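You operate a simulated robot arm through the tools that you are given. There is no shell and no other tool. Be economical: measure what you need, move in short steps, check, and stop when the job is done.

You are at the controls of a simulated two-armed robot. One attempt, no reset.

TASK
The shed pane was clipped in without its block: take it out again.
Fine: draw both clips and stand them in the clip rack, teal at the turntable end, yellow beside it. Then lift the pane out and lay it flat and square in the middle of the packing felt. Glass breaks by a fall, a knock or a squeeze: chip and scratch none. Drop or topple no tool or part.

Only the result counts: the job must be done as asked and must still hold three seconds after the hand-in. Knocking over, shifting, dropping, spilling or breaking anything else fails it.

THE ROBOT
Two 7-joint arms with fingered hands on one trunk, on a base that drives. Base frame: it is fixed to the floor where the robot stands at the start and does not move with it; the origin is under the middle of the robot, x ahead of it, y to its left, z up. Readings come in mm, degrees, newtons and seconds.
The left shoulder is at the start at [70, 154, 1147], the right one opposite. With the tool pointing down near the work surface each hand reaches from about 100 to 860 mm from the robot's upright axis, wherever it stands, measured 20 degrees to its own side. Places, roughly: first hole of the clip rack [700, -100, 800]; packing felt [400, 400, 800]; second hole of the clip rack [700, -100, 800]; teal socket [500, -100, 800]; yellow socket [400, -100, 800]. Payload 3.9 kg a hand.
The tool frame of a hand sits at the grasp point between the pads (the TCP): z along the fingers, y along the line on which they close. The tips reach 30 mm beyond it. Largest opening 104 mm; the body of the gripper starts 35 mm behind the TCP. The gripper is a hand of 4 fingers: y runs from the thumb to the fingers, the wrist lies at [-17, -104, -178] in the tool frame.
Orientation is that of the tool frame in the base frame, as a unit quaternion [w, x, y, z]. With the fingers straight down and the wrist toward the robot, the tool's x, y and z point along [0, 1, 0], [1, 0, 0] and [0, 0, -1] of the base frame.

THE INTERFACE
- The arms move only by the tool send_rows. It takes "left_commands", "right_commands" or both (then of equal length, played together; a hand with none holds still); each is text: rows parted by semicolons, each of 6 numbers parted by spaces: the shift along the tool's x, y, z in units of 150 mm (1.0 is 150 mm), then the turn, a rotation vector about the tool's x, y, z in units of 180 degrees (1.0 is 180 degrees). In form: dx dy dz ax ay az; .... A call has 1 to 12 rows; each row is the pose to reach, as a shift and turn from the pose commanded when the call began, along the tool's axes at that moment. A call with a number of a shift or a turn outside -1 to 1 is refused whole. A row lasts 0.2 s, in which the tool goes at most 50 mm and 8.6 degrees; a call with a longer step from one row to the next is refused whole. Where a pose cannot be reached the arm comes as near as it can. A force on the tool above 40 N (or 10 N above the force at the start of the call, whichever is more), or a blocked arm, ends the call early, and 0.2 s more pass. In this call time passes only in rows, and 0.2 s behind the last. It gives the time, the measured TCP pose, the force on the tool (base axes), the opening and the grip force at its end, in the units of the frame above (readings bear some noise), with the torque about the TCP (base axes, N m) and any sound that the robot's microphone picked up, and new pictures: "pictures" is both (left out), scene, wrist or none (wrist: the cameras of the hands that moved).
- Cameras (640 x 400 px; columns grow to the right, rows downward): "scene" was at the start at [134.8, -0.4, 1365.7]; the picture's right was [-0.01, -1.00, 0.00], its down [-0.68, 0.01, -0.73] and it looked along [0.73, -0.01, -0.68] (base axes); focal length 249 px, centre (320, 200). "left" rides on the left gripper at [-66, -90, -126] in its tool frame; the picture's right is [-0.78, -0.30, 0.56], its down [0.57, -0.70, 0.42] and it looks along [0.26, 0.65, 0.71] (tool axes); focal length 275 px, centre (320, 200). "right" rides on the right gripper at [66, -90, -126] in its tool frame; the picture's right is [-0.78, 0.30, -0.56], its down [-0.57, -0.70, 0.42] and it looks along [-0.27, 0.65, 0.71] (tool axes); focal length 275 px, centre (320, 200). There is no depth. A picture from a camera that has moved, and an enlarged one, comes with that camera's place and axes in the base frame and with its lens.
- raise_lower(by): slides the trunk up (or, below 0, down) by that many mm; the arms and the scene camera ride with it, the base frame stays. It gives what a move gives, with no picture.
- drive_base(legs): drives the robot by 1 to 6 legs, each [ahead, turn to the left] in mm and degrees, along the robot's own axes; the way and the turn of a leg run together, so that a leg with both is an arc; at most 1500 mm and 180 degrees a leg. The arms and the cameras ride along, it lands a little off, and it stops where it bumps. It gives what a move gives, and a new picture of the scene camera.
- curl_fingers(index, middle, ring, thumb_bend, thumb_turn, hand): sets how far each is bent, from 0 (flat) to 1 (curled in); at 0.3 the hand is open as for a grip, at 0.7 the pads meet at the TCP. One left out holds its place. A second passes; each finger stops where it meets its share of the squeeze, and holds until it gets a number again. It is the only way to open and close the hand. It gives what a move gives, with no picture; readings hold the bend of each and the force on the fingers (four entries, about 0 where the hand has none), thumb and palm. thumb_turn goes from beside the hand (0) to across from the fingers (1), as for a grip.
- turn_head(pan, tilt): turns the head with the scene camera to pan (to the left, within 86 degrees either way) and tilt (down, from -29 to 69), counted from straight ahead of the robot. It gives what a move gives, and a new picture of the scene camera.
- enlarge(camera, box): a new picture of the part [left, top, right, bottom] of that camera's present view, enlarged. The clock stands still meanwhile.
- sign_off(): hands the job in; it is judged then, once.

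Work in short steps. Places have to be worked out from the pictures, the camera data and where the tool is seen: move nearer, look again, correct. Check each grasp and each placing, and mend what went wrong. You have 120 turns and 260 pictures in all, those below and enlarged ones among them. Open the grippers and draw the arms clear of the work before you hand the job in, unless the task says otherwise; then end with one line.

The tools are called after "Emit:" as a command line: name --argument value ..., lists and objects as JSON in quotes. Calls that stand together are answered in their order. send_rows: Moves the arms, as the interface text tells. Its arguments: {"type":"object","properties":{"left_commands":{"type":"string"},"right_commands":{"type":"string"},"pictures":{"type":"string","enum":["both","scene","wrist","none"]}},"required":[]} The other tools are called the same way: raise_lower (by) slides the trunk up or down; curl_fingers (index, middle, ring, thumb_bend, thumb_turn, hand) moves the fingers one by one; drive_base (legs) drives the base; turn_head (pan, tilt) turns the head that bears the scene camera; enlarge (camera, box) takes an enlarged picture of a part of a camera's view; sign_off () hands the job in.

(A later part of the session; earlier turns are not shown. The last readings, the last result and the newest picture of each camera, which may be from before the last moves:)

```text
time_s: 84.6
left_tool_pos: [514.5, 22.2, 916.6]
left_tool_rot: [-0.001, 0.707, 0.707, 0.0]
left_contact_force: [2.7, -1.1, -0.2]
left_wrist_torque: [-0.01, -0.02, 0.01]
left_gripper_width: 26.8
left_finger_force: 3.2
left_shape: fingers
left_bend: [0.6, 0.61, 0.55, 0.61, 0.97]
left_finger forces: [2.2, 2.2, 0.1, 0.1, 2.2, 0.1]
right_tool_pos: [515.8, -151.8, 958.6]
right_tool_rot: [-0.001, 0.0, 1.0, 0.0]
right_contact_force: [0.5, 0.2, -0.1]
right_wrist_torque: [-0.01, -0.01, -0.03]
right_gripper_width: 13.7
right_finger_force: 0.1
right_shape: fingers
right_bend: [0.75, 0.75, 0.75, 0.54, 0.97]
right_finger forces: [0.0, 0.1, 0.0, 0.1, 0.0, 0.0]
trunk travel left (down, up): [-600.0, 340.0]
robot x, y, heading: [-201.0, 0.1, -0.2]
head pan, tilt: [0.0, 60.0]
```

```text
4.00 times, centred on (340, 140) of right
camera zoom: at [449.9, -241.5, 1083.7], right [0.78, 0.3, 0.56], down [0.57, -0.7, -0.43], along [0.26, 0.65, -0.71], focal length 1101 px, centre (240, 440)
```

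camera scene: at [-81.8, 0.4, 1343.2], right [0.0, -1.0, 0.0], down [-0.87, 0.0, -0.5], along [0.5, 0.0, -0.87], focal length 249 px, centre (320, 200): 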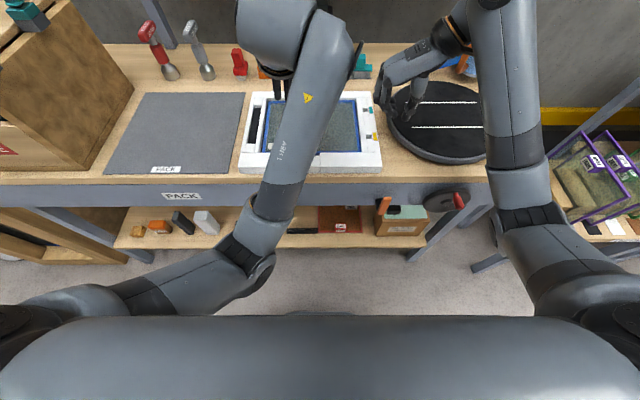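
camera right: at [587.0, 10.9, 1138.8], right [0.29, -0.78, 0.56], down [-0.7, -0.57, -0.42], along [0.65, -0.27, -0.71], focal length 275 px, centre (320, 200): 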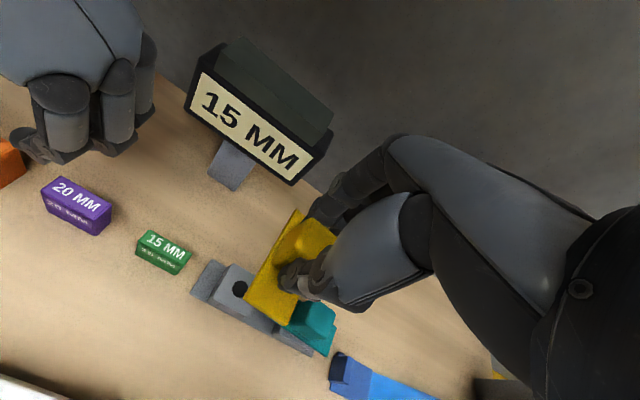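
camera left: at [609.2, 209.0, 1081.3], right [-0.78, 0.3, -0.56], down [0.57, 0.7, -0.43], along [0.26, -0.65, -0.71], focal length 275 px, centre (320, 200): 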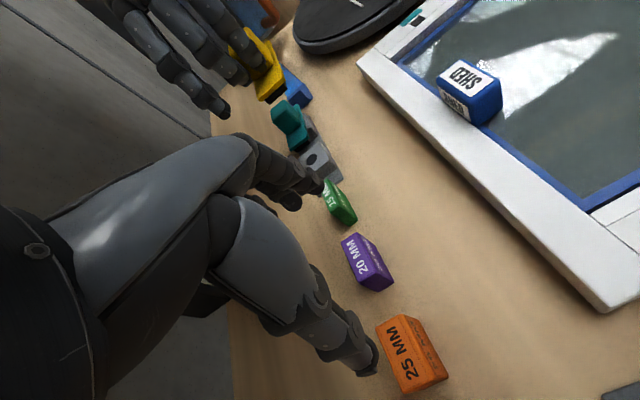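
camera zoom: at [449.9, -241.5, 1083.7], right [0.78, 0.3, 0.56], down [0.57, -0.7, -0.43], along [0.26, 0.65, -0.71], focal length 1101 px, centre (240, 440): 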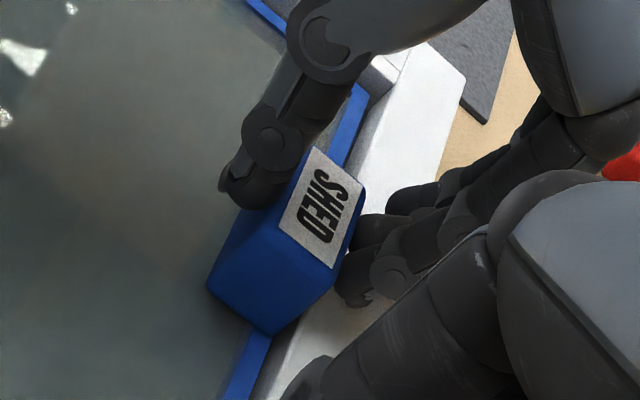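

Same good alignment. I sink 2 mm, tighten firmly, then tilt pane and hand together 8° about the front edge as a first step.

Emit:
send_rows --left_commands "0 0.005 0.017 0 0 0" --pictures "none"

Emit:
curl_fingers --hand "left" --index 0.95 --middle 0.95 --ring 0.6 --thumb_bend 1.0

Emit:
send_rows --left_commands "0 -0.007 -0.0214 -0.0056 0 0;0 -0.014 -0.0428 -0.0111 0 0;0 -0.028 -0.0856 -0.0222 0 0;0 -0.0622 -0.169 -0.0444 0 0" --pictures "none"

Emit:
enlarge --camera "right" --box '[80, 0, 420, 240]'

```text
time_s: 85.0
left_tool_pos: [516.0, 21.5, 915.7]
left_tool_rot: [0.001, 0.707, 0.708, 0.002]
left_contact_force: [0.7, -0.4, 4.0]
left_wrist_torque: [0.03, 0.01, -0.01]
left_gripper_width: 26.3
left_finger_force: 3.5
left_shape: fingers
left_bend: [0.61, 0.61, 0.55, 0.61, 0.97]
left_finger forces: [1.8, 1.8, 0.1, 0.0, 3.1, 0.1]
right_tool_pos: [514.2, -150.6, 959.3]
right_tool_rot: [-0.001, 0.0, 1.0, 0.0]
right_contact_force: [0.3, -0.5, -0.2]
right_wrist_torque: [0.01, 0.02, -0.02]
right_gripper_width: 13.6
right_finger_force: 0.0
right_shape: fingers
right_bend: [0.75, 0.75, 0.75, 0.54, 0.97]
right_finger forces: [0.0, 0.1, 0.1, 0.0, 0.0, 0.0]
trunk travel left (down, up): [-600.0, 340.0]
robot x, y, heading: [-200.6, -1.9, 0.3]
head pan, tilt: [0.0, 60.0]
```

```text
time_s: 86.0
left_tool_pos: [515.9, 22.3, 913.5]
left_tool_rot: [-0.001, 0.707, 0.707, 0.0]
left_contact_force: [-0.3, 0.5, 0.2]
left_wrist_torque: [0.07, -0.26, -0.19]
left_gripper_width: 24.2
left_finger_force: 19.1
left_shape: fingers
left_bend: [0.61, 0.61, 0.6, 0.63, 0.97]
left_finger forces: [9.8, 9.0, 0.0, 0.0, 19.3, 0.0]
right_tool_pos: [515.7, -151.1, 958.4]
right_tool_rot: [-0.001, 0.0, 1.0, 0.0]
right_contact_force: [0.7, 0.2, 0.0]
right_wrist_torque: [0.02, -0.02, -0.03]
right_gripper_width: 13.9
right_finger_force: 0.0
right_shape: fingers
right_bend: [0.75, 0.75, 0.75, 0.54, 0.97]
right_finger forces: [0.0, 0.0, 0.1, 0.0, 0.0, 0.0]
trunk travel left (down, up): [-600.0, 340.0]
robot x, y, heading: [-201.6, -0.5, 0.0]
head pan, tilt: [0.0, 60.0]
```

```text
time_s: 87.0
left_tool_pos: [506.7, 21.9, 938.0]
left_tool_rot: [0.049, 0.706, 0.705, 0.05]
left_contact_force: [1.6, -0.4, -5.2]
left_wrist_torque: [0.05, -0.32, -0.17]
left_gripper_width: 23.9
left_finger_force: 19.3
left_shape: fingers
left_bend: [0.61, 0.61, 0.6, 0.63, 0.97]
left_finger forces: [10.2, 9.7, 0.0, 0.0, 18.3, 0.0]
right_tool_pos: [516.3, -152.2, 958.6]
right_tool_rot: [-0.001, 0.0, 1.0, 0.0]
right_contact_force: [-0.3, -0.5, -0.2]
right_wrist_torque: [0.04, 0.01, 0.0]
right_gripper_width: 13.6
right_finger_force: 0.0
right_shape: fingers
right_bend: [0.75, 0.75, 0.75, 0.54, 0.97]
right_finger forces: [0.0, 0.0, 0.0, 0.0, 0.0, 0.0]
trunk travel left (down, up): [-600.0, 340.0]
robot x, y, heading: [-199.9, -1.1, 0.0]
head pan, tilt: [0.0, 60.0]
```

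```text
1.67 times, centred on (250, 120) of right
camera zoom: at [449.9, -241.5, 1083.7], right [0.78, 0.3, 0.56], down [0.57, -0.7, -0.43], along [0.26, 0.65, -0.71], focal length 459 px, centre (437, 333)
```

zoom: 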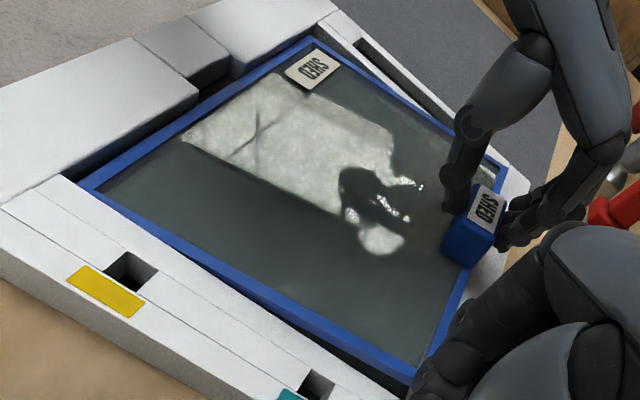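

Working nicely (−5 N, small torque). Continue tilting another 24°.

Emit:
send_rows --left_commands "0 -0.028 -0.0856 -0.0222 0 0;0 -0.0622 -0.169 -0.0444 0 0;0 -0.102 -0.25 -0.0667 0 0;0 -0.147 -0.328 -0.0889 0 0;0 -0.198 -0.402 -0.1111 0 0;0 -0.2536 -0.4732 -0.1333 0 0" --pictures "none"

Emit:
enlarge --camera "right" --box '[40, 0, 420, 270]'

```text
time_s: 88.6
left_tool_pos: [471.1, 46.2, 1014.8]
left_tool_rot: [0.184, 0.671, 0.681, 0.228]
left_contact_force: [1.0, 0.3, -5.6]
left_wrist_torque: [0.08, -0.16, -0.01]
left_gripper_width: 24.0
left_finger_force: 18.8
left_shape: fingers
left_bend: [0.61, 0.63, 0.6, 0.63, 0.94]
left_finger forces: [10.0, 6.9, 0.0, 0.0, 20.4, 0.0]
right_tool_pos: [516.4, -151.2, 956.9]
right_tool_rot: [-0.001, 0.0, 1.0, 0.0]
right_contact_force: [-0.1, 0.6, -0.3]
right_wrist_torque: [0.0, 0.01, 0.0]
right_gripper_width: 13.8
right_finger_force: 0.0
right_shape: fingers
right_bend: [0.75, 0.75, 0.75, 0.54, 0.97]
right_finger forces: [0.1, 0.0, 0.0, 0.1, 0.1, 0.0]
trunk travel left (down, up): [-600.0, 340.0]
robot x, y, heading: [-200.6, 1.9, 0.3]
head pan, tilt: [0.0, 60.0]
stopped in row 6 (left hand): the arm was blocked; the commanded pose is now the measured one
```

```text
1.48 times, centred on (230, 135) of right
camera zoom: at [450.7, -241.4, 1083.1], right [0.78, 0.3, 0.56], down [0.57, -0.7, -0.42], along [0.26, 0.65, -0.71], focal length 408 px, centre (453, 296)
```

zoom: 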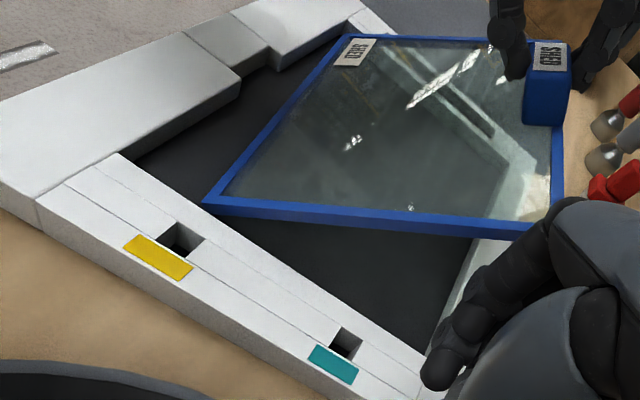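

The arm was blocked and the hand drifted ~24 mm in +y with the pane. I look at the whole situation before any further motion.

Emit:
turn_head --pan 0 --tilt 50

Emit:
enlarge --camera "left" --box '[0, 0, 640, 400]'

Emit:
enlarge --camera "right" --box '[0, 0, 640, 400]'

```text
time_s: 89.3
left_tool_pos: [469.8, 45.2, 1016.2]
left_tool_rot: [0.185, 0.671, 0.68, 0.228]
left_contact_force: [-0.3, -0.4, -5.8]
left_wrist_torque: [0.07, -0.22, -0.05]
left_gripper_width: 24.2
left_finger_force: 18.1
left_shape: fingers
left_bend: [0.61, 0.63, 0.6, 0.63, 0.94]
left_finger forces: [10.0, 6.9, 0.0, 0.1, 20.3, 0.0]
right_tool_pos: [516.6, -150.7, 957.3]
right_tool_rot: [0.0, 0.0, 1.0, 0.001]
right_contact_force: [0.3, -0.5, 1.0]
right_wrist_torque: [0.0, -0.01, -0.04]
right_gripper_width: 13.6
right_finger_force: 0.0
right_shape: fingers
right_bend: [0.75, 0.75, 0.75, 0.54, 0.97]
right_finger forces: [0.0, 0.0, 0.0, 0.0, 0.0, 0.1]
trunk travel left (down, up): [-600.0, 340.0]
robot x, y, heading: [-197.6, 2.9, 0.1]
head pan, tilt: [0.0, 50.0]
camera scene: at [-70.2, 0.5, 1355.6], right [0.0, -1.0, 0.0], down [-0.77, 0.0, -0.64], along [0.64, 0.0, -0.77], focal length 249 px, centre (320, 200)
```

scene: 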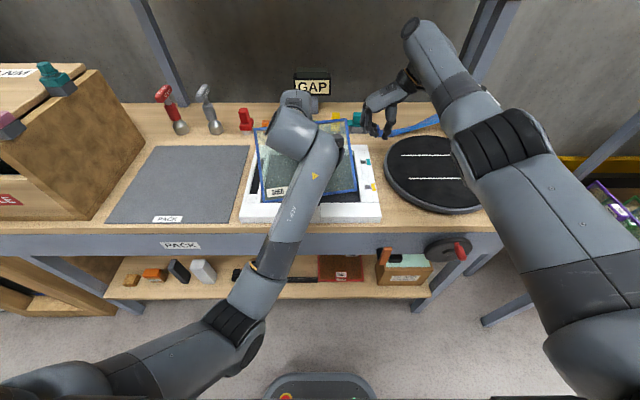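

```text
1.00 times, centred on (320, 200) of left
camera zoom: at [327.8, -27.1, 1066.9], right [0.09, -0.74, -0.67], down [-0.36, 0.6, -0.71], along [0.93, 0.3, -0.21], focal length 275 px, centre (320, 200)
```

zoom: 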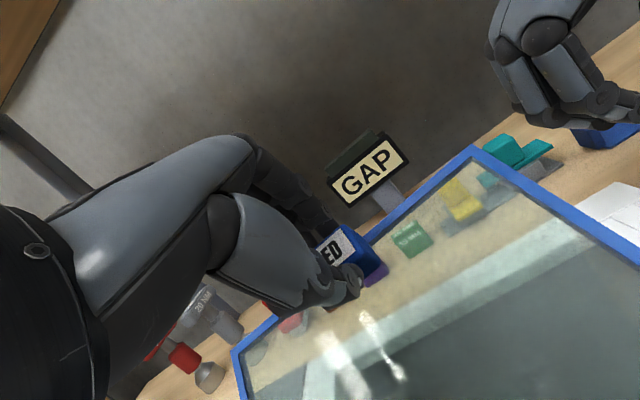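

```text
1.00 times, centred on (320, 200) of right
camera zoom: at [450.4, -241.0, 1083.5], right [0.78, 0.3, 0.56], down [0.57, -0.7, -0.43], along [0.26, 0.65, -0.71], focal length 275 px, centre (320, 200)
```

zoom: 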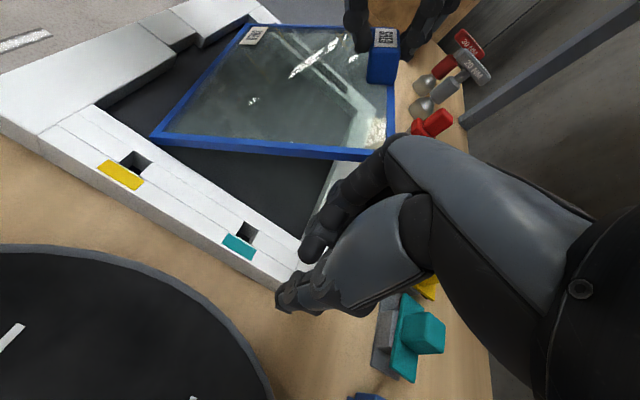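

Emit:
enlarge --camera "scene" --box '[220, 90, 400, 230]'

Emit:
enlarge --camera "right" --box '[100, 0, 300, 170]'

```text
2.86 times, centred on (310, 160) of scene
camera zoom: at [-70.2, 0.5, 1355.6], right [0.0, -1.0, 0.0], down [-0.77, 0.0, -0.64], along [0.64, 0.0, -0.77], focal length 710 px, centre (349, 314)
```

zoom: 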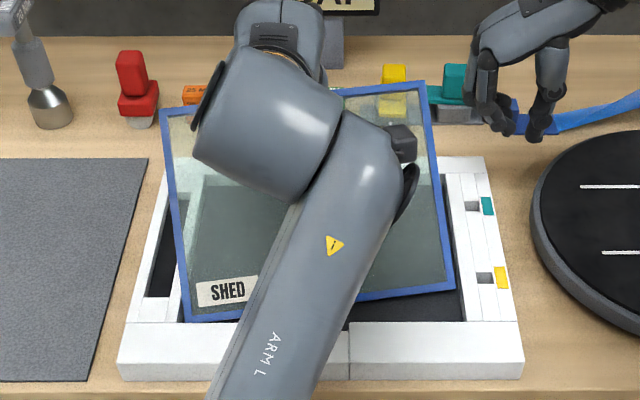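

```text
2.35 times, centred on (200, 85) of right
camera zoom: at [450.4, -241.0, 1083.5], right [0.78, 0.3, 0.56], down [0.57, -0.7, -0.43], along [0.26, 0.65, -0.71], focal length 648 px, centre (602, 471)
```

zoom: 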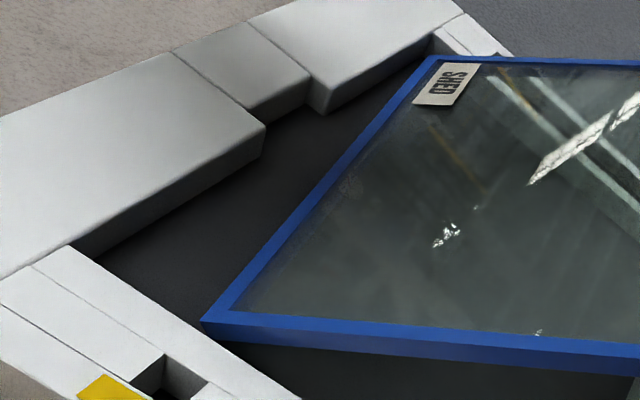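

The pane is still hinged on the recess floor along its front edge (front-left corner fixed, ~8° yaw), held at ~32° tilt. The arm probably changed posture. I try a slow further 8° about the same hinge to see whether it moves freely now.

Emit:
send_rows --left_commands "0 -0.0133 -0.043 -0.0111 0 0;0 -0.028 -0.0856 -0.0222 0 0;0 -0.0444 -0.1277 -0.0333 0 0;0 -0.0622 -0.169 -0.0444 0 0" --pictures "none"

Emit:
enlarge --camera "scene" --box '[220, 90, 400, 230]'

```text
time_s: 90.3
left_tool_pos: [454.7, 53.4, 1047.2]
left_tool_rot: [0.233, 0.651, 0.658, 0.297]
left_contact_force: [0.2, -2.1, -6.2]
left_wrist_torque: [0.02, -0.07, 0.0]
left_gripper_width: 24.3
left_finger_force: 18.4
left_shape: fingers
left_bend: [0.61, 0.63, 0.6, 0.63, 0.94]
left_finger forces: [10.5, 5.9, 0.0, 0.1, 20.9, 0.0]
right_tool_pos: [515.0, -152.3, 956.9]
right_tool_rot: [0.0, 0.0, 1.0, -0.001]
right_contact_force: [0.5, 0.2, -1.2]
right_wrist_torque: [0.02, 0.0, -0.01]
right_gripper_width: 13.5
right_finger_force: 0.1
right_shape: fingers
right_bend: [0.75, 0.75, 0.75, 0.54, 0.97]
right_finger forces: [0.0, 0.0, 0.1, 0.0, 0.0, 0.0]
trunk travel left (down, up): [-600.0, 340.0]
robot x, y, heading: [-197.4, -0.6, 0.2]
head pan, tilt: [0.0, 50.0]
```

```text
2.86 times, centred on (310, 160) of scene
camera zoom: at [-70.3, 0.6, 1355.6], right [0.0, -1.0, 0.0], down [-0.77, 0.0, -0.64], along [0.64, 0.0, -0.77], focal length 710 px, centre (349, 314)
```

zoom: 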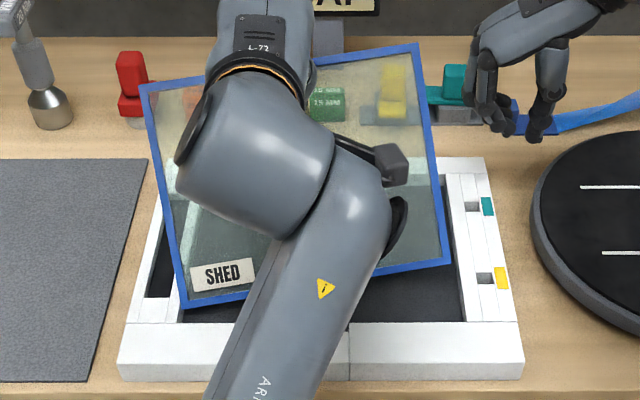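

Emit:
enlarge --camera "right" --box '[60, 0, 460, 250]'

Emit:
enlarge --camera "left" --box '[200, 100, 640, 400]'

```text
1.60 times, centred on (260, 125) of right
camera zoom: at [450.2, -240.9, 1083.6], right [0.78, 0.3, 0.56], down [0.57, -0.7, -0.43], along [0.26, 0.65, -0.71], focal length 440 px, centre (416, 320)
```

zoom: 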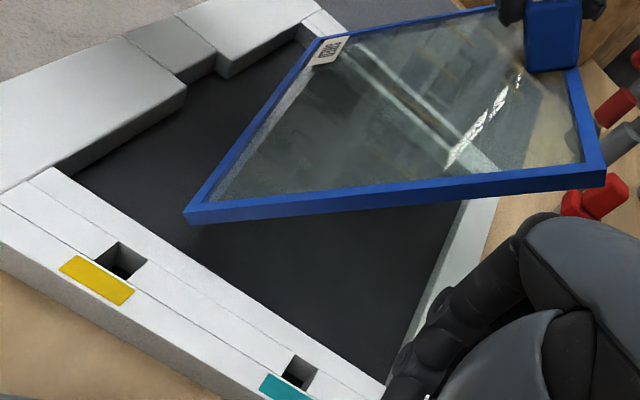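

```text
1.33 times, centred on (420, 250) of left
camera zoom: at [306.7, -20.1, 1069.6], right [0.21, -0.72, -0.67], down [-0.23, 0.62, -0.74], along [0.95, 0.31, -0.04], focal length 367 px, centre (187, 133)
```

zoom: 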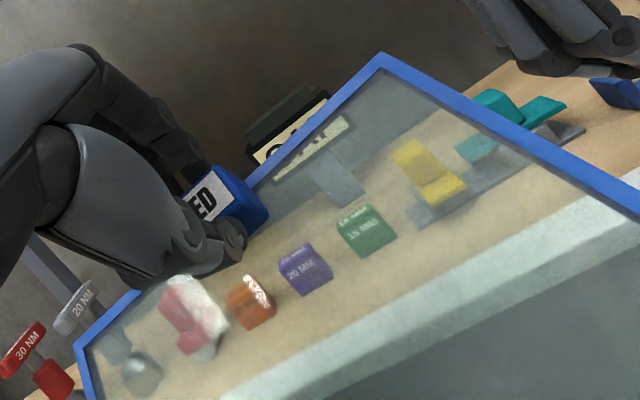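

The pane is nearly airborne at ~45° tilt, with its CoM almost under the grip. I lift straight up 12 mm to see whether it hangs stably.

Emit:
send_rows --left_commands "-0.003 0.018 -0.018 0 0 0;-0.006 0.037 -0.038 0 0 0;-0.006 0.056 -0.057 0 0 0" --pictures "none"

Emit:
enlarge --camera "right" --box '[60, 0, 460, 250]'

Emit:
enlarge --camera "scene" --box '[220, 90, 400, 230]'

```text
time_s: 91.1
left_tool_pos: [452.9, 60.5, 1042.3]
left_tool_rot: [0.215, 0.655, 0.658, 0.302]
left_contact_force: [1.3, -1.2, -5.7]
left_wrist_torque: [-0.06, -0.09, 0.07]
left_gripper_width: 24.1
left_finger_force: 19.0
left_shape: fingers
left_bend: [0.6, 0.64, 0.6, 0.63, 0.93]
left_finger forces: [12.1, 4.8, 0.0, 0.0, 21.0, 0.1]
right_tool_pos: [516.5, -151.1, 957.7]
right_tool_rot: [-0.001, 0.0, 1.0, 0.001]
right_contact_force: [-1.6, 0.7, -0.8]
right_wrist_torque: [-0.03, -0.02, 0.0]
right_gripper_width: 13.8
right_finger_force: 0.0
right_shape: fingers
right_bend: [0.75, 0.75, 0.75, 0.54, 0.97]
right_finger forces: [0.0, 0.0, 0.0, 0.1, 0.0, 0.1]
trunk travel left (down, up): [-600.0, 340.0]
robot x, y, heading: [-198.8, -4.7, 0.1]
head pan, tilt: [0.0, 50.0]
```

```text
1.60 times, centred on (260, 125) of right
camera zoom: at [450.4, -241.2, 1083.4], right [0.78, 0.3, 0.56], down [0.57, -0.7, -0.43], along [0.26, 0.65, -0.71], focal length 440 px, centre (416, 320)
```

zoom: 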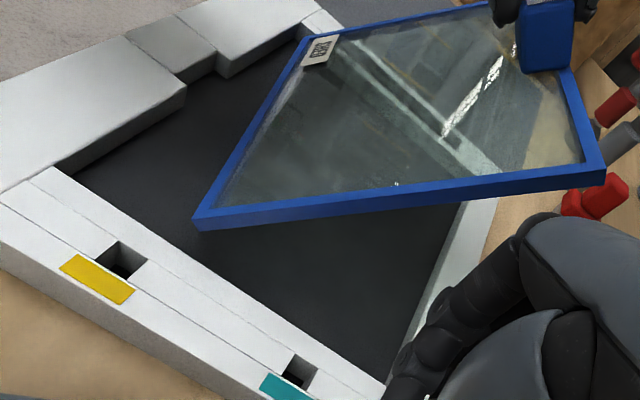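

```text
2.86 times, centred on (310, 160) of scene
camera zoom: at [-70.1, 0.3, 1355.6], right [0.0, -1.0, 0.0], down [-0.77, 0.0, -0.64], along [0.64, 0.0, -0.77], focal length 710 px, centre (349, 314)
```

zoom: 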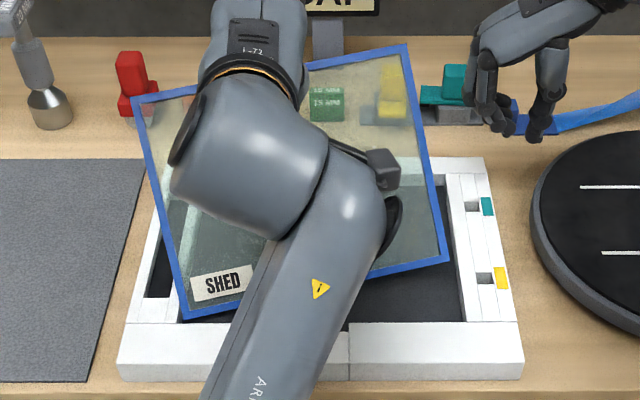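

The arm deviates toward +y near this posture (a joint limit), so I work with it: raise 45 mm while moving +y 25 mm, slowly.

Emit:
send_rows --left_commands "0.02 0.04 -0.04 0 0 0;0.05 0.08 -0.08 0 0 0;0.09 0.12 -0.12 0 0 0;0.13 0.16 -0.16 0 0 0;0.17 0.21 -0.21 0 0 0" --pictures "none"

Emit:
enlarge --camera "right" --box '[60, 0, 460, 250]'

Emit:
enlarge --camera "scene" --box '[200, 70, 400, 230]'

```text
time_s: 92.3
left_tool_pos: [453.5, 83.5, 1085.6]
left_tool_rot: [0.214, 0.654, 0.663, 0.295]
left_contact_force: [0.3, -0.3, -7.1]
left_wrist_torque: [0.07, -0.12, -0.01]
left_gripper_width: 24.3
left_finger_force: 18.6
left_shape: fingers
left_bend: [0.61, 0.63, 0.6, 0.63, 0.94]
left_finger forces: [10.6, 6.2, 0.0, 0.1, 21.3, 0.1]
right_tool_pos: [514.9, -150.1, 957.4]
right_tool_rot: [-0.001, 0.001, 1.0, 0.0]
right_contact_force: [-0.5, -0.2, 0.9]
right_wrist_torque: [0.04, 0.02, 0.01]
right_gripper_width: 13.5
right_finger_force: 0.1
right_shape: fingers
right_bend: [0.75, 0.75, 0.75, 0.54, 0.97]
right_finger forces: [0.0, 0.0, 0.0, 0.0, 0.0, 0.0]
trunk travel left (down, up): [-600.0, 340.0]
robot x, y, heading: [-199.3, -2.8, -0.1]
head pan, tilt: [0.0, 50.0]
```

```text
1.60 times, centred on (260, 125) of right
camera zoom: at [450.3, -240.9, 1083.5], right [0.78, 0.3, 0.56], down [0.57, -0.7, -0.43], along [0.26, 0.65, -0.71], focal length 440 px, centre (416, 320)
```

zoom: 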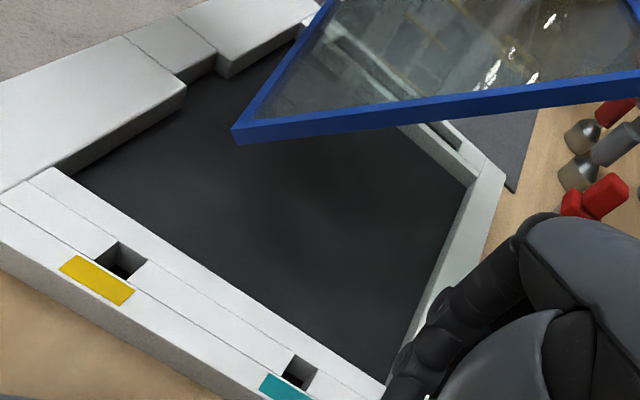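

```text
2.50 times, centred on (300, 150) of scene
camera zoom: at [-70.2, 0.5, 1355.6], right [0.0, -1.0, 0.0], down [-0.77, 0.0, -0.64], along [0.64, 0.0, -0.77], focal length 621 px, centre (370, 325)
```

zoom: 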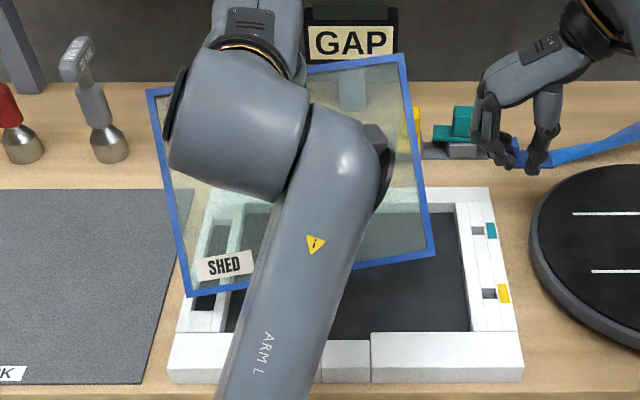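

The pane is airborne and stable (7 N). I carry it slowly 150 mm in +y.

Emit:
send_rows --left_commands "0.05 -0.0015 0.0055 0 0 0;0.13 -0.004 0.0145 0 0 0;0.23 -0.007 0.0257 0 0 0;0.34 -0.0103 0.038 0 0 0;0.45 -0.0136 0.0503 0 0 0;0.56 -0.0169 0.0626 0 0 0;0.67 -0.0202 0.0749 0 0 0;0.78 -0.0236 0.0872 0 0 0;0.87 -0.0263 0.0973 0 0 0;0.94 -0.0284 0.1051 0 0 0;0.98 -0.0296 0.1095 0 0 0;0.993 -0.03 0.111 0 0 0" --pictures "scene"

```text
time_s: 94.9
left_tool_pos: [452.5, 214.9, 1082.3]
left_tool_rot: [0.233, 0.658, 0.662, 0.272]
left_contact_force: [-0.2, 0.7, -6.5]
left_wrist_torque: [0.09, -0.15, 0.01]
left_gripper_width: 24.4
left_finger_force: 19.2
left_shape: fingers
left_bend: [0.61, 0.63, 0.6, 0.63, 0.94]
left_finger forces: [10.3, 6.7, 0.0, 0.0, 21.4, 0.0]
right_tool_pos: [516.2, -151.1, 958.6]
right_tool_rot: [-0.001, 0.001, 1.0, 0.0]
right_contact_force: [-0.1, -0.1, -0.2]
right_wrist_torque: [0.01, 0.05, 0.04]
right_gripper_width: 13.6
right_finger_force: 0.0
right_shape: fingers
right_bend: [0.75, 0.75, 0.75, 0.54, 0.97]
right_finger forces: [0.0, 0.0, 0.0, 0.0, 0.0, 0.1]
trunk travel left (down, up): [-600.0, 340.0]
robot x, y, heading: [-197.7, -0.3, -0.1]
head pan, tilt: [0.0, 50.0]
camera scene: at [-70.1, 0.9, 1355.6], right [0.0, -1.0, 0.0], down [-0.77, 0.0, -0.64], along [0.64, 0.0, -0.77], focal length 249 px, centre (320, 200)
```

scene: 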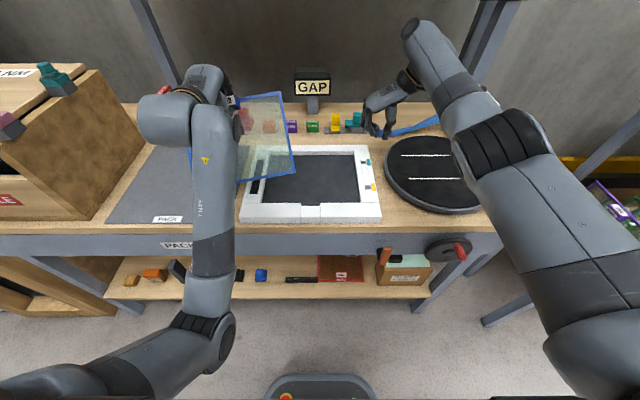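

Arm is comfortable again. I carry another 140 mm in +y and level out the small roll/yaw of the hand.

Emit:
send_rows --left_commands "0.05 -0.0007 0.0027 0 -0.001 0;0.13 -0.0018 0.007 0 -0.0025 -0.0005;0.23 -0.0032 0.0124 0 -0.0045 -0.001;0.33 -0.0046 0.0177 -0.0002 -0.0065 -0.0016;0.43 -0.006 0.0231 -0.0003 -0.0085 -0.0022;0.53 -0.0074 0.0285 -0.0004 -0.0105 -0.0028;0.63 -0.0088 0.0338 -0.0005 -0.0125 -0.0033;0.73 -0.0102 0.0392 -0.0006 -0.014 -0.0038;0.82 -0.0114 0.044 -0.0007 -0.0155 -0.0042;0.89 -0.0124 0.0478 -0.0008 -0.0165 -0.0045;0.92 -0.0128 0.0494 -0.0008 -0.017 -0.0046;0.931 -0.013 0.05 -0.0008 -0.0171 -0.0046" --pictures "scene"

Emit:
enlarge --camera "scene" --box '[90, 80, 290, 240]'

```text
time_s: 97.5
left_tool_pos: [453.8, 355.8, 1081.2]
left_tool_rot: [0.254, 0.659, 0.661, 0.254]
left_contact_force: [1.2, -0.6, -6.2]
left_wrist_torque: [0.08, -0.13, 0.0]
left_gripper_width: 24.5
left_finger_force: 19.2
left_shape: fingers
left_bend: [0.61, 0.63, 0.6, 0.63, 0.94]
left_finger forces: [9.9, 7.1, 0.0, 0.0, 21.3, 0.0]
right_tool_pos: [515.8, -151.2, 957.8]
right_tool_rot: [0.0, 0.0, 1.0, -0.001]
right_contact_force: [0.0, 0.7, -0.3]
right_wrist_torque: [0.03, 0.0, 0.03]
right_gripper_width: 13.4
right_finger_force: 0.1
right_shape: fingers
right_bend: [0.75, 0.75, 0.75, 0.54, 0.97]
right_finger forces: [0.0, 0.0, 0.1, 0.0, 0.1, 0.0]
trunk travel left (down, up): [-600.0, 340.0]
robot x, y, heading: [-201.9, -1.2, 0.1]
head pan, tilt: [0.0, 50.0]
camera scene: at [-70.1, 1.3, 1355.6], right [0.0, -1.0, 0.0], down [-0.77, 0.0, -0.64], along [0.64, 0.0, -0.77], focal length 249 px, centre (320, 200)
```

scene: 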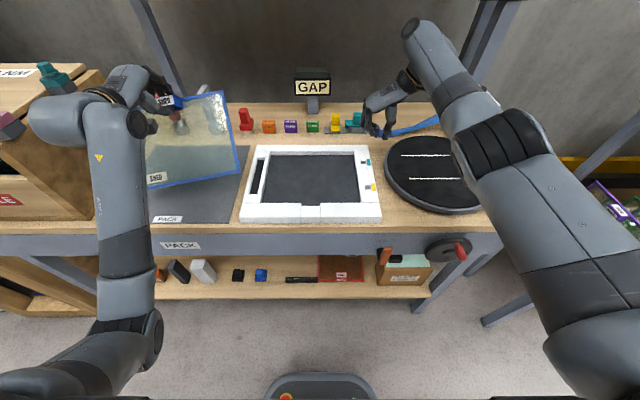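

```text
2.50 times, centred on (190, 160) of scene
camera zoom: at [-70.1, 1.3, 1355.6], right [0.0, -1.0, 0.0], down [-0.77, 0.0, -0.64], along [0.64, 0.0, -0.77], focal length 621 px, centre (645, 300)
```

zoom: 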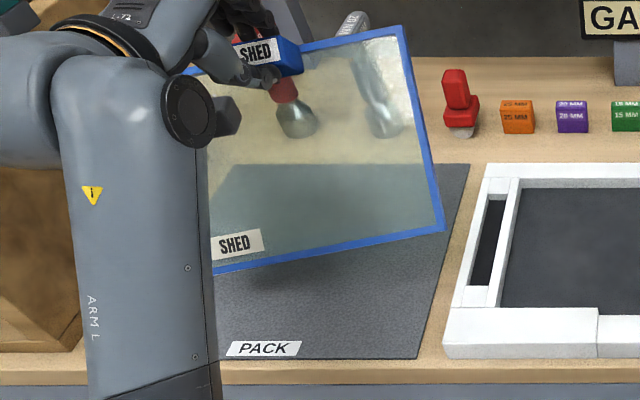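

The pane has turned ~11° in-plane in the grip. I rotate the hand about its finger axis by +11° to square it.

Emit:
send_rows --left_commands "0 0 0 0 0 0.012;0 0 0 0 0 0.024;0 0 0 0 0 0.036;0 0 0 0 0 0.048;0 0 0 0 0 0.061" --pictures "none"

Emit:
enlarge --camera "scene" --box '[90, 80, 290, 240]'

Emit:
enlarge --camera "left" --box '[0, 0, 640, 400]'

```text
time_s: 98.7
left_tool_pos: [452.7, 354.0, 1081.2]
left_tool_rot: [0.228, 0.719, 0.595, 0.277]
left_contact_force: [0.4, 0.8, -7.9]
left_wrist_torque: [-0.02, -0.12, 0.02]
left_gripper_width: 24.3
left_finger_force: 18.6
left_shape: fingers
left_bend: [0.6, 0.63, 0.6, 0.63, 0.94]
left_finger forces: [10.6, 6.1, 0.0, 0.1, 21.2, 0.0]
right_tool_pos: [515.4, -150.6, 958.5]
right_tool_rot: [-0.001, 0.001, 1.0, -0.001]
right_contact_force: [0.0, 0.4, 0.1]
right_wrist_torque: [0.01, 0.02, 0.0]
right_gripper_width: 13.6
right_finger_force: 0.0
right_shape: fingers
right_bend: [0.75, 0.75, 0.75, 0.54, 0.97]
right_finger forces: [0.1, 0.1, 0.0, 0.1, 0.0, 0.0]
trunk travel left (down, up): [-600.0, 340.0]
robot x, y, heading: [-199.8, 0.4, 0.1]
head pan, tilt: [0.0, 50.0]
```

```text
2.50 times, centred on (190, 160) of scene
camera zoom: at [-70.2, 1.5, 1355.6], right [0.0, -1.0, 0.0], down [-0.77, 0.0, -0.64], along [0.64, 0.0, -0.77], focal length 621 px, centre (645, 300)
```

zoom: 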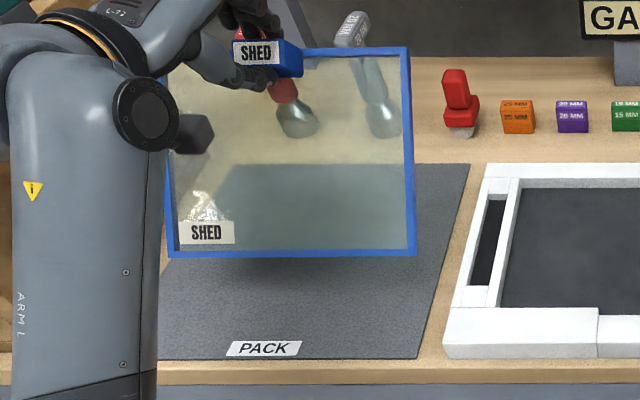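

```text
1.00 times, centred on (320, 200) of left
camera zoom: at [295.1, 307.2, 1107.5], right [0.05, -0.71, -0.71], down [-0.15, 0.7, -0.7], along [0.99, 0.14, -0.07], focal length 275 px, centre (320, 200)
```

zoom: 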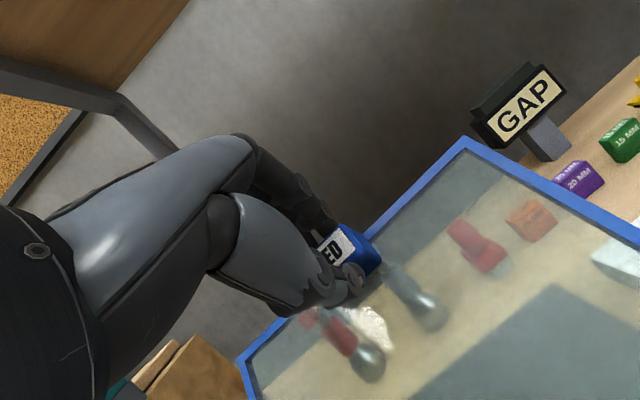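

The pane is square now; its front edge is at about x=372, z≈898, pane centre y≈361. Felt centre ≈(436,380). I move (−33,+19,−45) to bring the front edge just above the felt.

Emit:
send_rows --left_commands "0.008 -0.05 0.01 0 0 0;0.018 -0.12 0.023 0 0 0;0.028 -0.19 0.037 0 0 0;0.038 -0.26 0.051 0 0 0;0.048 -0.33 0.065 0 0 0;0.056 -0.381 0.075 0 0 0" --pictures "none"

Emit:
enlarge --camera "scene" --box '[90, 80, 290, 240]'

```text
time_s: 100.1
left_tool_pos: [420.4, 373.1, 1036.6]
left_tool_rot: [0.229, 0.72, 0.594, 0.277]
left_contact_force: [-0.5, -0.4, -7.1]
left_wrist_torque: [0.01, -0.14, 0.0]
left_gripper_width: 24.3
left_finger_force: 19.1
left_shape: fingers
left_bend: [0.6, 0.63, 0.6, 0.63, 0.94]
left_finger forces: [10.5, 6.2, 0.0, 0.0, 21.2, 0.1]
right_tool_pos: [516.2, -149.6, 958.0]
right_tool_rot: [-0.001, 0.0, 1.0, -0.001]
right_contact_force: [0.0, 0.2, 0.2]
right_wrist_torque: [0.0, -0.02, -0.01]
right_gripper_width: 13.4
right_finger_force: 0.0
right_shape: fingers
right_bend: [0.75, 0.75, 0.75, 0.54, 0.97]
right_finger forces: [0.0, 0.0, 0.0, 0.0, 0.1, 0.0]
trunk travel left (down, up): [-600.0, 340.0]
robot x, y, heading: [-202.2, -1.1, 0.2]
head pan, tilt: [0.0, 50.0]
```

```text
2.50 times, centred on (190, 160) of scene
camera zoom: at [-70.3, 1.5, 1355.6], right [0.0, -1.0, 0.0], down [-0.77, 0.0, -0.64], along [0.64, 0.0, -0.77], focal length 621 px, centre (645, 300)
```

zoom: 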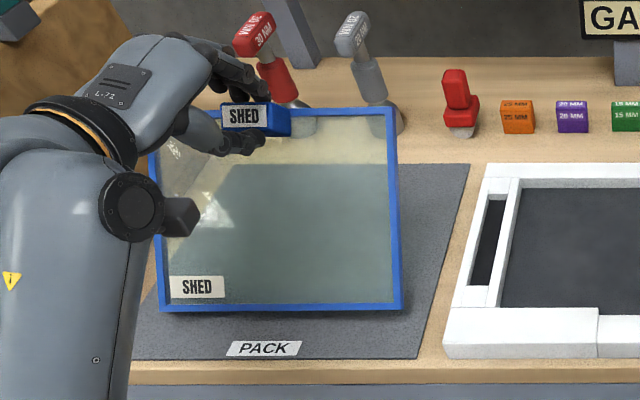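

Front edge now at x≈338, centred at y≈381, ~8 mm above the felt. Lower gently to touch.

Emit:
send_rows --left_commands "-0.0018 -0.0088 0.01 0 0 0;-0.0035 -0.0175 0.02 0 0 0;-0.0053 -0.0263 0.03 0 0 0;-0.007 -0.035 0.04 0 0 0" --pictures "none"

Emit:
enlarge --camera "scene" --box '[120, 170, 280, 240]'

```text
time_s: 101.1
left_tool_pos: [420.4, 373.4, 1027.5]
left_tool_rot: [0.228, 0.719, 0.595, 0.277]
left_contact_force: [0.0, 0.2, -7.8]
left_wrist_torque: [0.0, -0.13, -0.01]
left_gripper_width: 24.1
left_finger_force: 19.0
left_shape: fingers
left_bend: [0.6, 0.63, 0.6, 0.63, 0.94]
left_finger forces: [10.5, 6.1, 0.1, 0.0, 21.4, 0.0]
right_tool_pos: [515.4, -151.6, 958.3]
right_tool_rot: [-0.001, 0.0, 1.0, -0.001]
right_contact_force: [-0.2, 0.2, -0.8]
right_wrist_torque: [-0.01, 0.01, -0.01]
right_gripper_width: 13.7
right_finger_force: 0.1
right_shape: fingers
right_bend: [0.75, 0.75, 0.75, 0.54, 0.97]
right_finger forces: [0.0, 0.1, 0.0, 0.2, 0.0, 0.0]
trunk travel left (down, up): [-600.0, 340.0]
robot x, y, heading: [-199.4, 0.0, 0.3]
head pan, tilt: [0.0, 50.0]
```

```text
4.00 times, centred on (200, 205) of scene
camera zoom: at [-70.2, 1.4, 1355.6], right [0.0, -1.0, 0.0], down [-0.77, 0.0, -0.64], along [0.64, 0.0, -0.77], focal length 994 px, centre (800, 180)
```

zoom: 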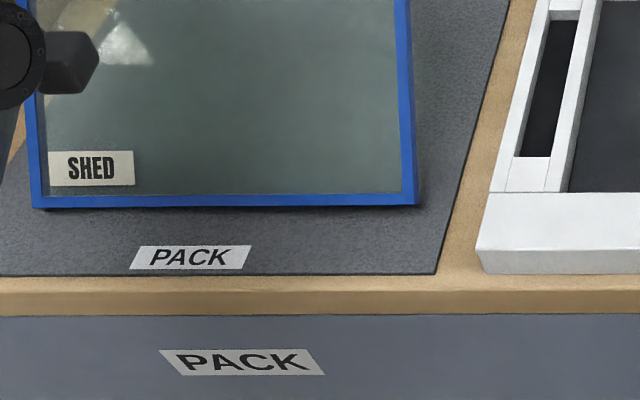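

No touch yet; continue lowering in small steps.

Emit:
send_rows --left_commands "-0.0018 -0.0088 0.01 0 0 0;-0.0035 -0.0175 0.02 0 0 0;-0.0048 -0.024 0.0275 0 0 0" --pictures "none"

```text
time_s: 101.9
left_tool_pos: [421.1, 372.2, 1023.2]
left_tool_rot: [0.229, 0.72, 0.594, 0.276]
left_contact_force: [0.1, -0.1, -6.2]
left_wrist_torque: [0.03, -0.12, -0.01]
left_gripper_width: 24.3
left_finger_force: 19.4
left_shape: fingers
left_bend: [0.6, 0.63, 0.6, 0.63, 0.94]
left_finger forces: [10.2, 6.7, 0.0, 0.1, 21.0, 0.0]
right_tool_pos: [515.9, -149.4, 957.0]
right_tool_rot: [0.0, 0.001, 1.0, -0.001]
right_contact_force: [-0.1, -0.8, 0.0]
right_wrist_torque: [-0.01, 0.0, -0.01]
right_gripper_width: 13.5
right_finger_force: 0.0
right_shape: fingers
right_bend: [0.75, 0.75, 0.75, 0.54, 0.97]
right_finger forces: [0.0, 0.0, 0.0, 0.1, 0.0, 0.0]
trunk travel left (down, up): [-600.0, 340.0]
robot x, y, heading: [-202.1, -0.2, 0.1]
head pan, tilt: [0.0, 50.0]
```

Emit:
send_rows --left_commands "-0.0018 -0.0088 0.01 0 0 0;-0.0035 -0.0175 0.02 0 0 0;-0.0044 -0.022 0.025 0 0 0" --pictures "none"

Emit:
enlarge --camera "scene" --box '[100, 100, 280, 240]'

```text
time_s: 102.7
left_tool_pos: [420.4, 372.2, 1018.6]
left_tool_rot: [0.229, 0.72, 0.594, 0.277]
left_contact_force: [1.2, -0.9, -4.6]
left_wrist_torque: [0.05, -0.06, -0.04]
left_gripper_width: 24.2
left_finger_force: 18.9
left_shape: fingers
left_bend: [0.6, 0.63, 0.6, 0.63, 0.94]
left_finger forces: [10.0, 7.6, 0.0, 0.0, 19.6, 0.0]
right_tool_pos: [515.8, -151.0, 959.0]
right_tool_rot: [-0.001, -0.001, 1.0, 0.0]
right_contact_force: [0.3, -0.3, 0.0]
right_wrist_torque: [0.0, -0.01, 0.02]
right_gripper_width: 13.5
right_finger_force: 0.0
right_shape: fingers
right_bend: [0.75, 0.75, 0.75, 0.54, 0.97]
right_finger forces: [0.0, 0.0, 0.0, 0.1, 0.0, 0.0]
trunk travel left (down, up): [-600.0, 340.0]
robot x, y, heading: [-200.6, -3.3, 0.2]
head pan, tilt: [0.0, 50.0]
```

```text
2.86 times, centred on (190, 170) of scene
camera zoom: at [-70.3, 1.0, 1355.7], right [0.0, -1.0, 0.0], down [-0.77, 0.0, -0.64], along [0.64, 0.0, -0.77], focal length 710 px, centre (691, 286)
```

zoom: 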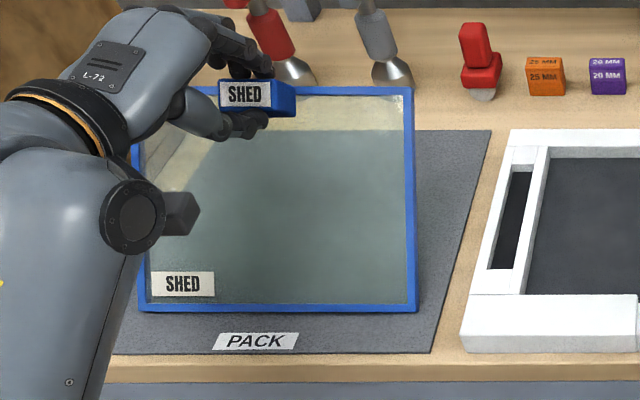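

Front edge touches at x≈326; it should be ≈338. I lift 5 mm, shift (+12,+3) and set down again.

Emit:
send_rows --left_commands "0.0042 0.0219 -0.0247 0 0 0;0.02 0.05 0.002 0 0 0;0.0349 0.0765 0.0289 0 0 0;0.0328 0.066 0.041 0 0 0;0.0307 0.0546 0.0536 0 0 0" --pictures "none"

Emit:
enlarge --camera "scene" --box '[100, 100, 280, 240]'

```text
time_s: 103.9
left_tool_pos: [433.6, 377.7, 1019.2]
left_tool_rot: [0.229, 0.72, 0.594, 0.278]
left_contact_force: [1.5, 0.6, -4.4]
left_wrist_torque: [0.09, -0.06, 0.01]
left_gripper_width: 24.2
left_finger_force: 18.3
left_shape: fingers
left_bend: [0.6, 0.63, 0.6, 0.63, 0.94]
left_finger forces: [10.2, 7.5, 0.0, 0.1, 19.8, 0.0]
right_tool_pos: [515.7, -150.0, 958.2]
right_tool_rot: [-0.001, -0.001, 1.0, 0.0]
right_contact_force: [0.9, 1.2, -0.1]
right_wrist_torque: [-0.02, 0.0, -0.02]
right_gripper_width: 13.7
right_finger_force: 0.1
right_shape: fingers
right_bend: [0.75, 0.75, 0.75, 0.54, 0.97]
right_finger forces: [0.0, 0.0, 0.0, 0.0, 0.0, 0.0]
trunk travel left (down, up): [-600.0, 340.0]
robot x, y, heading: [-198.6, -1.5, -0.1]
head pan, tilt: [0.0, 50.0]
```

```text
2.86 times, centred on (190, 170) of scene
camera zoom: at [-70.2, 1.1, 1355.7], right [0.0, -1.0, 0.0], down [-0.77, 0.0, -0.64], along [0.64, 0.0, -0.77], focal length 710 px, centre (691, 286)
```

zoom: 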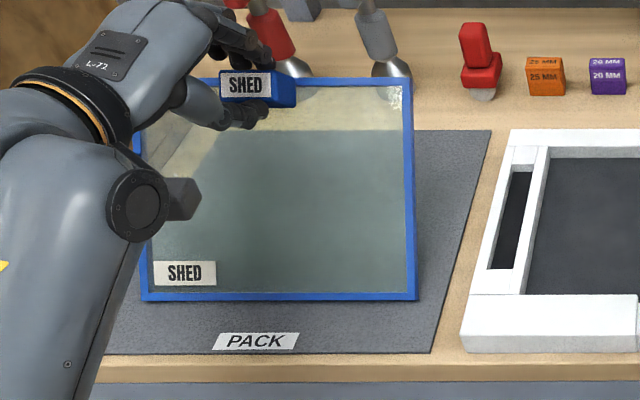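

Front edge set at x≈340, pane centre y≈381. Now lay it down: rotate about the front edge, first 24°.

Emit:
send_rows --left_commands "0.0027 0.0136 0.044 0.0109 -0.0021 0;0.0053 0.0271 0.0879 0.0218 -0.0042 0;0.0074 0.0377 0.1327 0.0327 -0.0063 0;0.0094 0.0482 0.1775 0.0436 -0.0084 0;0.0109 0.0558 0.2227 0.0546 -0.0106 0;0.0123 0.0633 0.2678 0.0655 -0.0127 0;0.0133 0.0679 0.3134 0.0764 -0.0148 0;0.0142 0.0725 0.359 0.0873 -0.0169 0;0.0145 0.0736 0.405 0.0982 -0.019 0;0.0147 0.0747 0.4509 0.1091 -0.0211 0;0.0144 0.073 0.497 0.12 -0.0232 0;0.0141 0.0713 0.5432 0.1309 -0.0253 0" --pictures "none"

Emit:
enlarge --camera "scene" --box '[100, 100, 280, 240]'

```text
time_s: 106.5
left_tool_pos: [494.9, 374.6, 964.2]
left_tool_rot: [0.101, 0.761, 0.629, 0.121]
left_contact_force: [0.8, 0.1, -3.8]
left_wrist_torque: [0.02, -0.06, -0.04]
left_gripper_width: 24.0
left_finger_force: 18.4
left_shape: fingers
left_bend: [0.6, 0.63, 0.6, 0.63, 0.94]
left_finger forces: [10.2, 7.7, 0.0, 0.0, 19.3, 0.0]
right_tool_pos: [516.2, -150.9, 958.2]
right_tool_rot: [-0.001, 0.0, 1.0, 0.0]
right_contact_force: [0.2, -0.1, -0.3]
right_wrist_torque: [-0.02, -0.01, -0.01]
right_gripper_width: 13.8
right_finger_force: 0.1
right_shape: fingers
right_bend: [0.75, 0.75, 0.75, 0.54, 0.97]
right_finger forces: [0.0, 0.0, 0.1, 0.1, 0.0, 0.1]
trunk travel left (down, up): [-600.0, 340.0]
robot x, y, heading: [-199.0, -3.5, -0.1]
head pan, tilt: [0.0, 50.0]
```

```text
2.86 times, centred on (190, 170) of scene
camera zoom: at [-70.0, 1.1, 1355.6], right [0.0, -1.0, 0.0], down [-0.77, 0.0, -0.64], along [0.64, 0.0, -0.77], focal length 710 px, centre (691, 286)
```

zoom: 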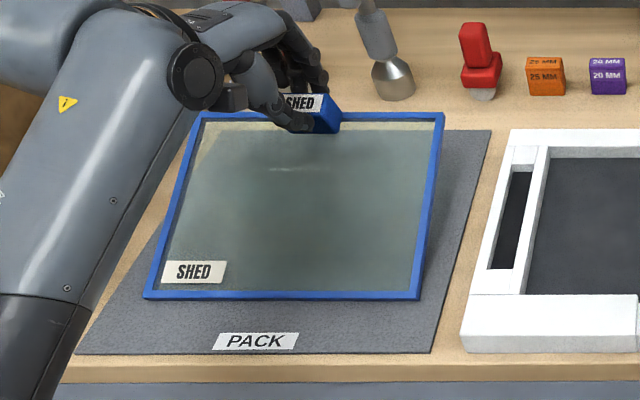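

Going well (half weight on the hand, front edge not slipping). Continue down 16°.

Emit:
send_rows --left_commands "0.0027 0.0135 0.0438 0.0109 -0.0021 0;0.0053 0.0269 0.0875 0.0218 -0.0042 0;0.0074 0.0374 0.132 0.0327 -0.0063 0;0.0095 0.0478 0.1764 0.0436 -0.0083 0;0.011 0.0553 0.2216 0.0546 -0.0104 0;0.0125 0.0627 0.2668 0.0655 -0.0125 0;0.0134 0.067 0.3124 0.0764 -0.0146 0;0.0143 0.0712 0.358 0.0873 -0.0166 0" --pictures "none"

Emit:
enlarge --camera "scene" --box '[100, 100, 280, 240]'

Emit:
enlarge --camera "left" --box '[200, 100, 640, 400]'

```text
time_s: 108.3
left_tool_pos: [522.9, 374.7, 916.6]
left_tool_rot: [0.012, 0.771, 0.636, 0.014]
left_contact_force: [0.0, -0.2, -4.4]
left_wrist_torque: [0.03, -0.13, 0.02]
left_gripper_width: 24.3
left_finger_force: 18.6
left_shape: fingers
left_bend: [0.6, 0.62, 0.6, 0.64, 0.94]
left_finger forces: [10.5, 8.0, 0.1, 0.0, 18.7, 0.0]
right_tool_pos: [516.3, -151.3, 956.9]
right_tool_rot: [0.0, 0.0, 1.0, 0.0]
right_contact_force: [-0.2, 0.1, 0.0]
right_wrist_torque: [0.0, 0.02, 0.0]
right_gripper_width: 13.6
right_finger_force: 0.0
right_shape: fingers
right_bend: [0.75, 0.75, 0.75, 0.54, 0.97]
right_finger forces: [0.0, 0.0, 0.0, 0.1, 0.0, 0.0]
trunk travel left (down, up): [-600.0, 340.0]
robot x, y, heading: [-198.1, -2.8, 0.0]
head pan, tilt: [0.0, 50.0]
```

```text
2.86 times, centred on (190, 170) of scene
camera zoom: at [-69.9, 1.0, 1355.6], right [0.0, -1.0, 0.0], down [-0.77, 0.0, -0.64], along [0.64, 0.0, -0.77], focal length 710 px, centre (691, 286)
```

zoom: 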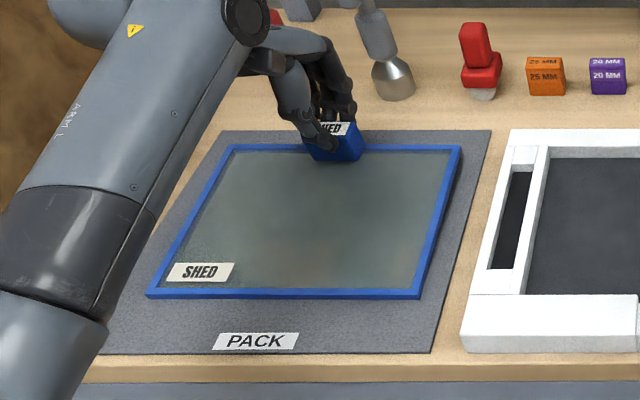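

```text
1.33 times, centred on (420, 250) of left
camera zoom: at [418.4, 327.8, 1039.6], right [-0.42, -0.71, -0.57], down [-0.56, 0.7, -0.45], along [0.71, 0.14, -0.69], focal length 367 px, centre (187, 133)
```

zoom: 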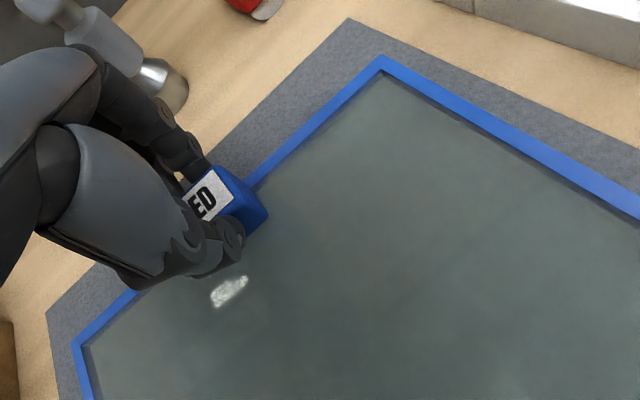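

Nearly flat (~4° left). Lower the last bit slowly.

Emit:
send_rows --left_commands "0.001 0.006 0.02 0.0054 -0.001 0;0.002 0.013 0.04 0.0109 -0.0021 0;0.003 0.018 0.06 0.015 -0.003 0" --pictures "none"

```text
time_s: 109.1
left_tool_pos: [527.2, 376.5, 909.1]
left_tool_rot: [-0.004, 0.771, 0.636, -0.004]
left_contact_force: [0.8, 0.5, -4.7]
left_wrist_torque: [0.06, -0.14, 0.01]
left_gripper_width: 24.4
left_finger_force: 18.6
left_shape: fingers
left_bend: [0.6, 0.62, 0.6, 0.64, 0.94]
left_finger forces: [10.8, 7.8, 0.0, 0.0, 18.4, 0.1]
right_tool_pos: [516.0, -151.8, 957.8]
right_tool_rot: [0.0, 0.0, 1.0, 0.0]
right_contact_force: [0.2, -0.1, -0.6]
right_wrist_torque: [0.02, -0.01, -0.02]
right_gripper_width: 13.7
right_finger_force: 0.0
right_shape: fingers
right_bend: [0.75, 0.75, 0.75, 0.54, 0.97]
right_finger forces: [0.0, 0.0, 0.0, 0.0, 0.0, 0.0]
trunk travel left (down, up): [-600.0, 340.0]
robot x, y, heading: [-200.9, -1.8, 0.2]
head pan, tilt: [0.0, 50.0]
```

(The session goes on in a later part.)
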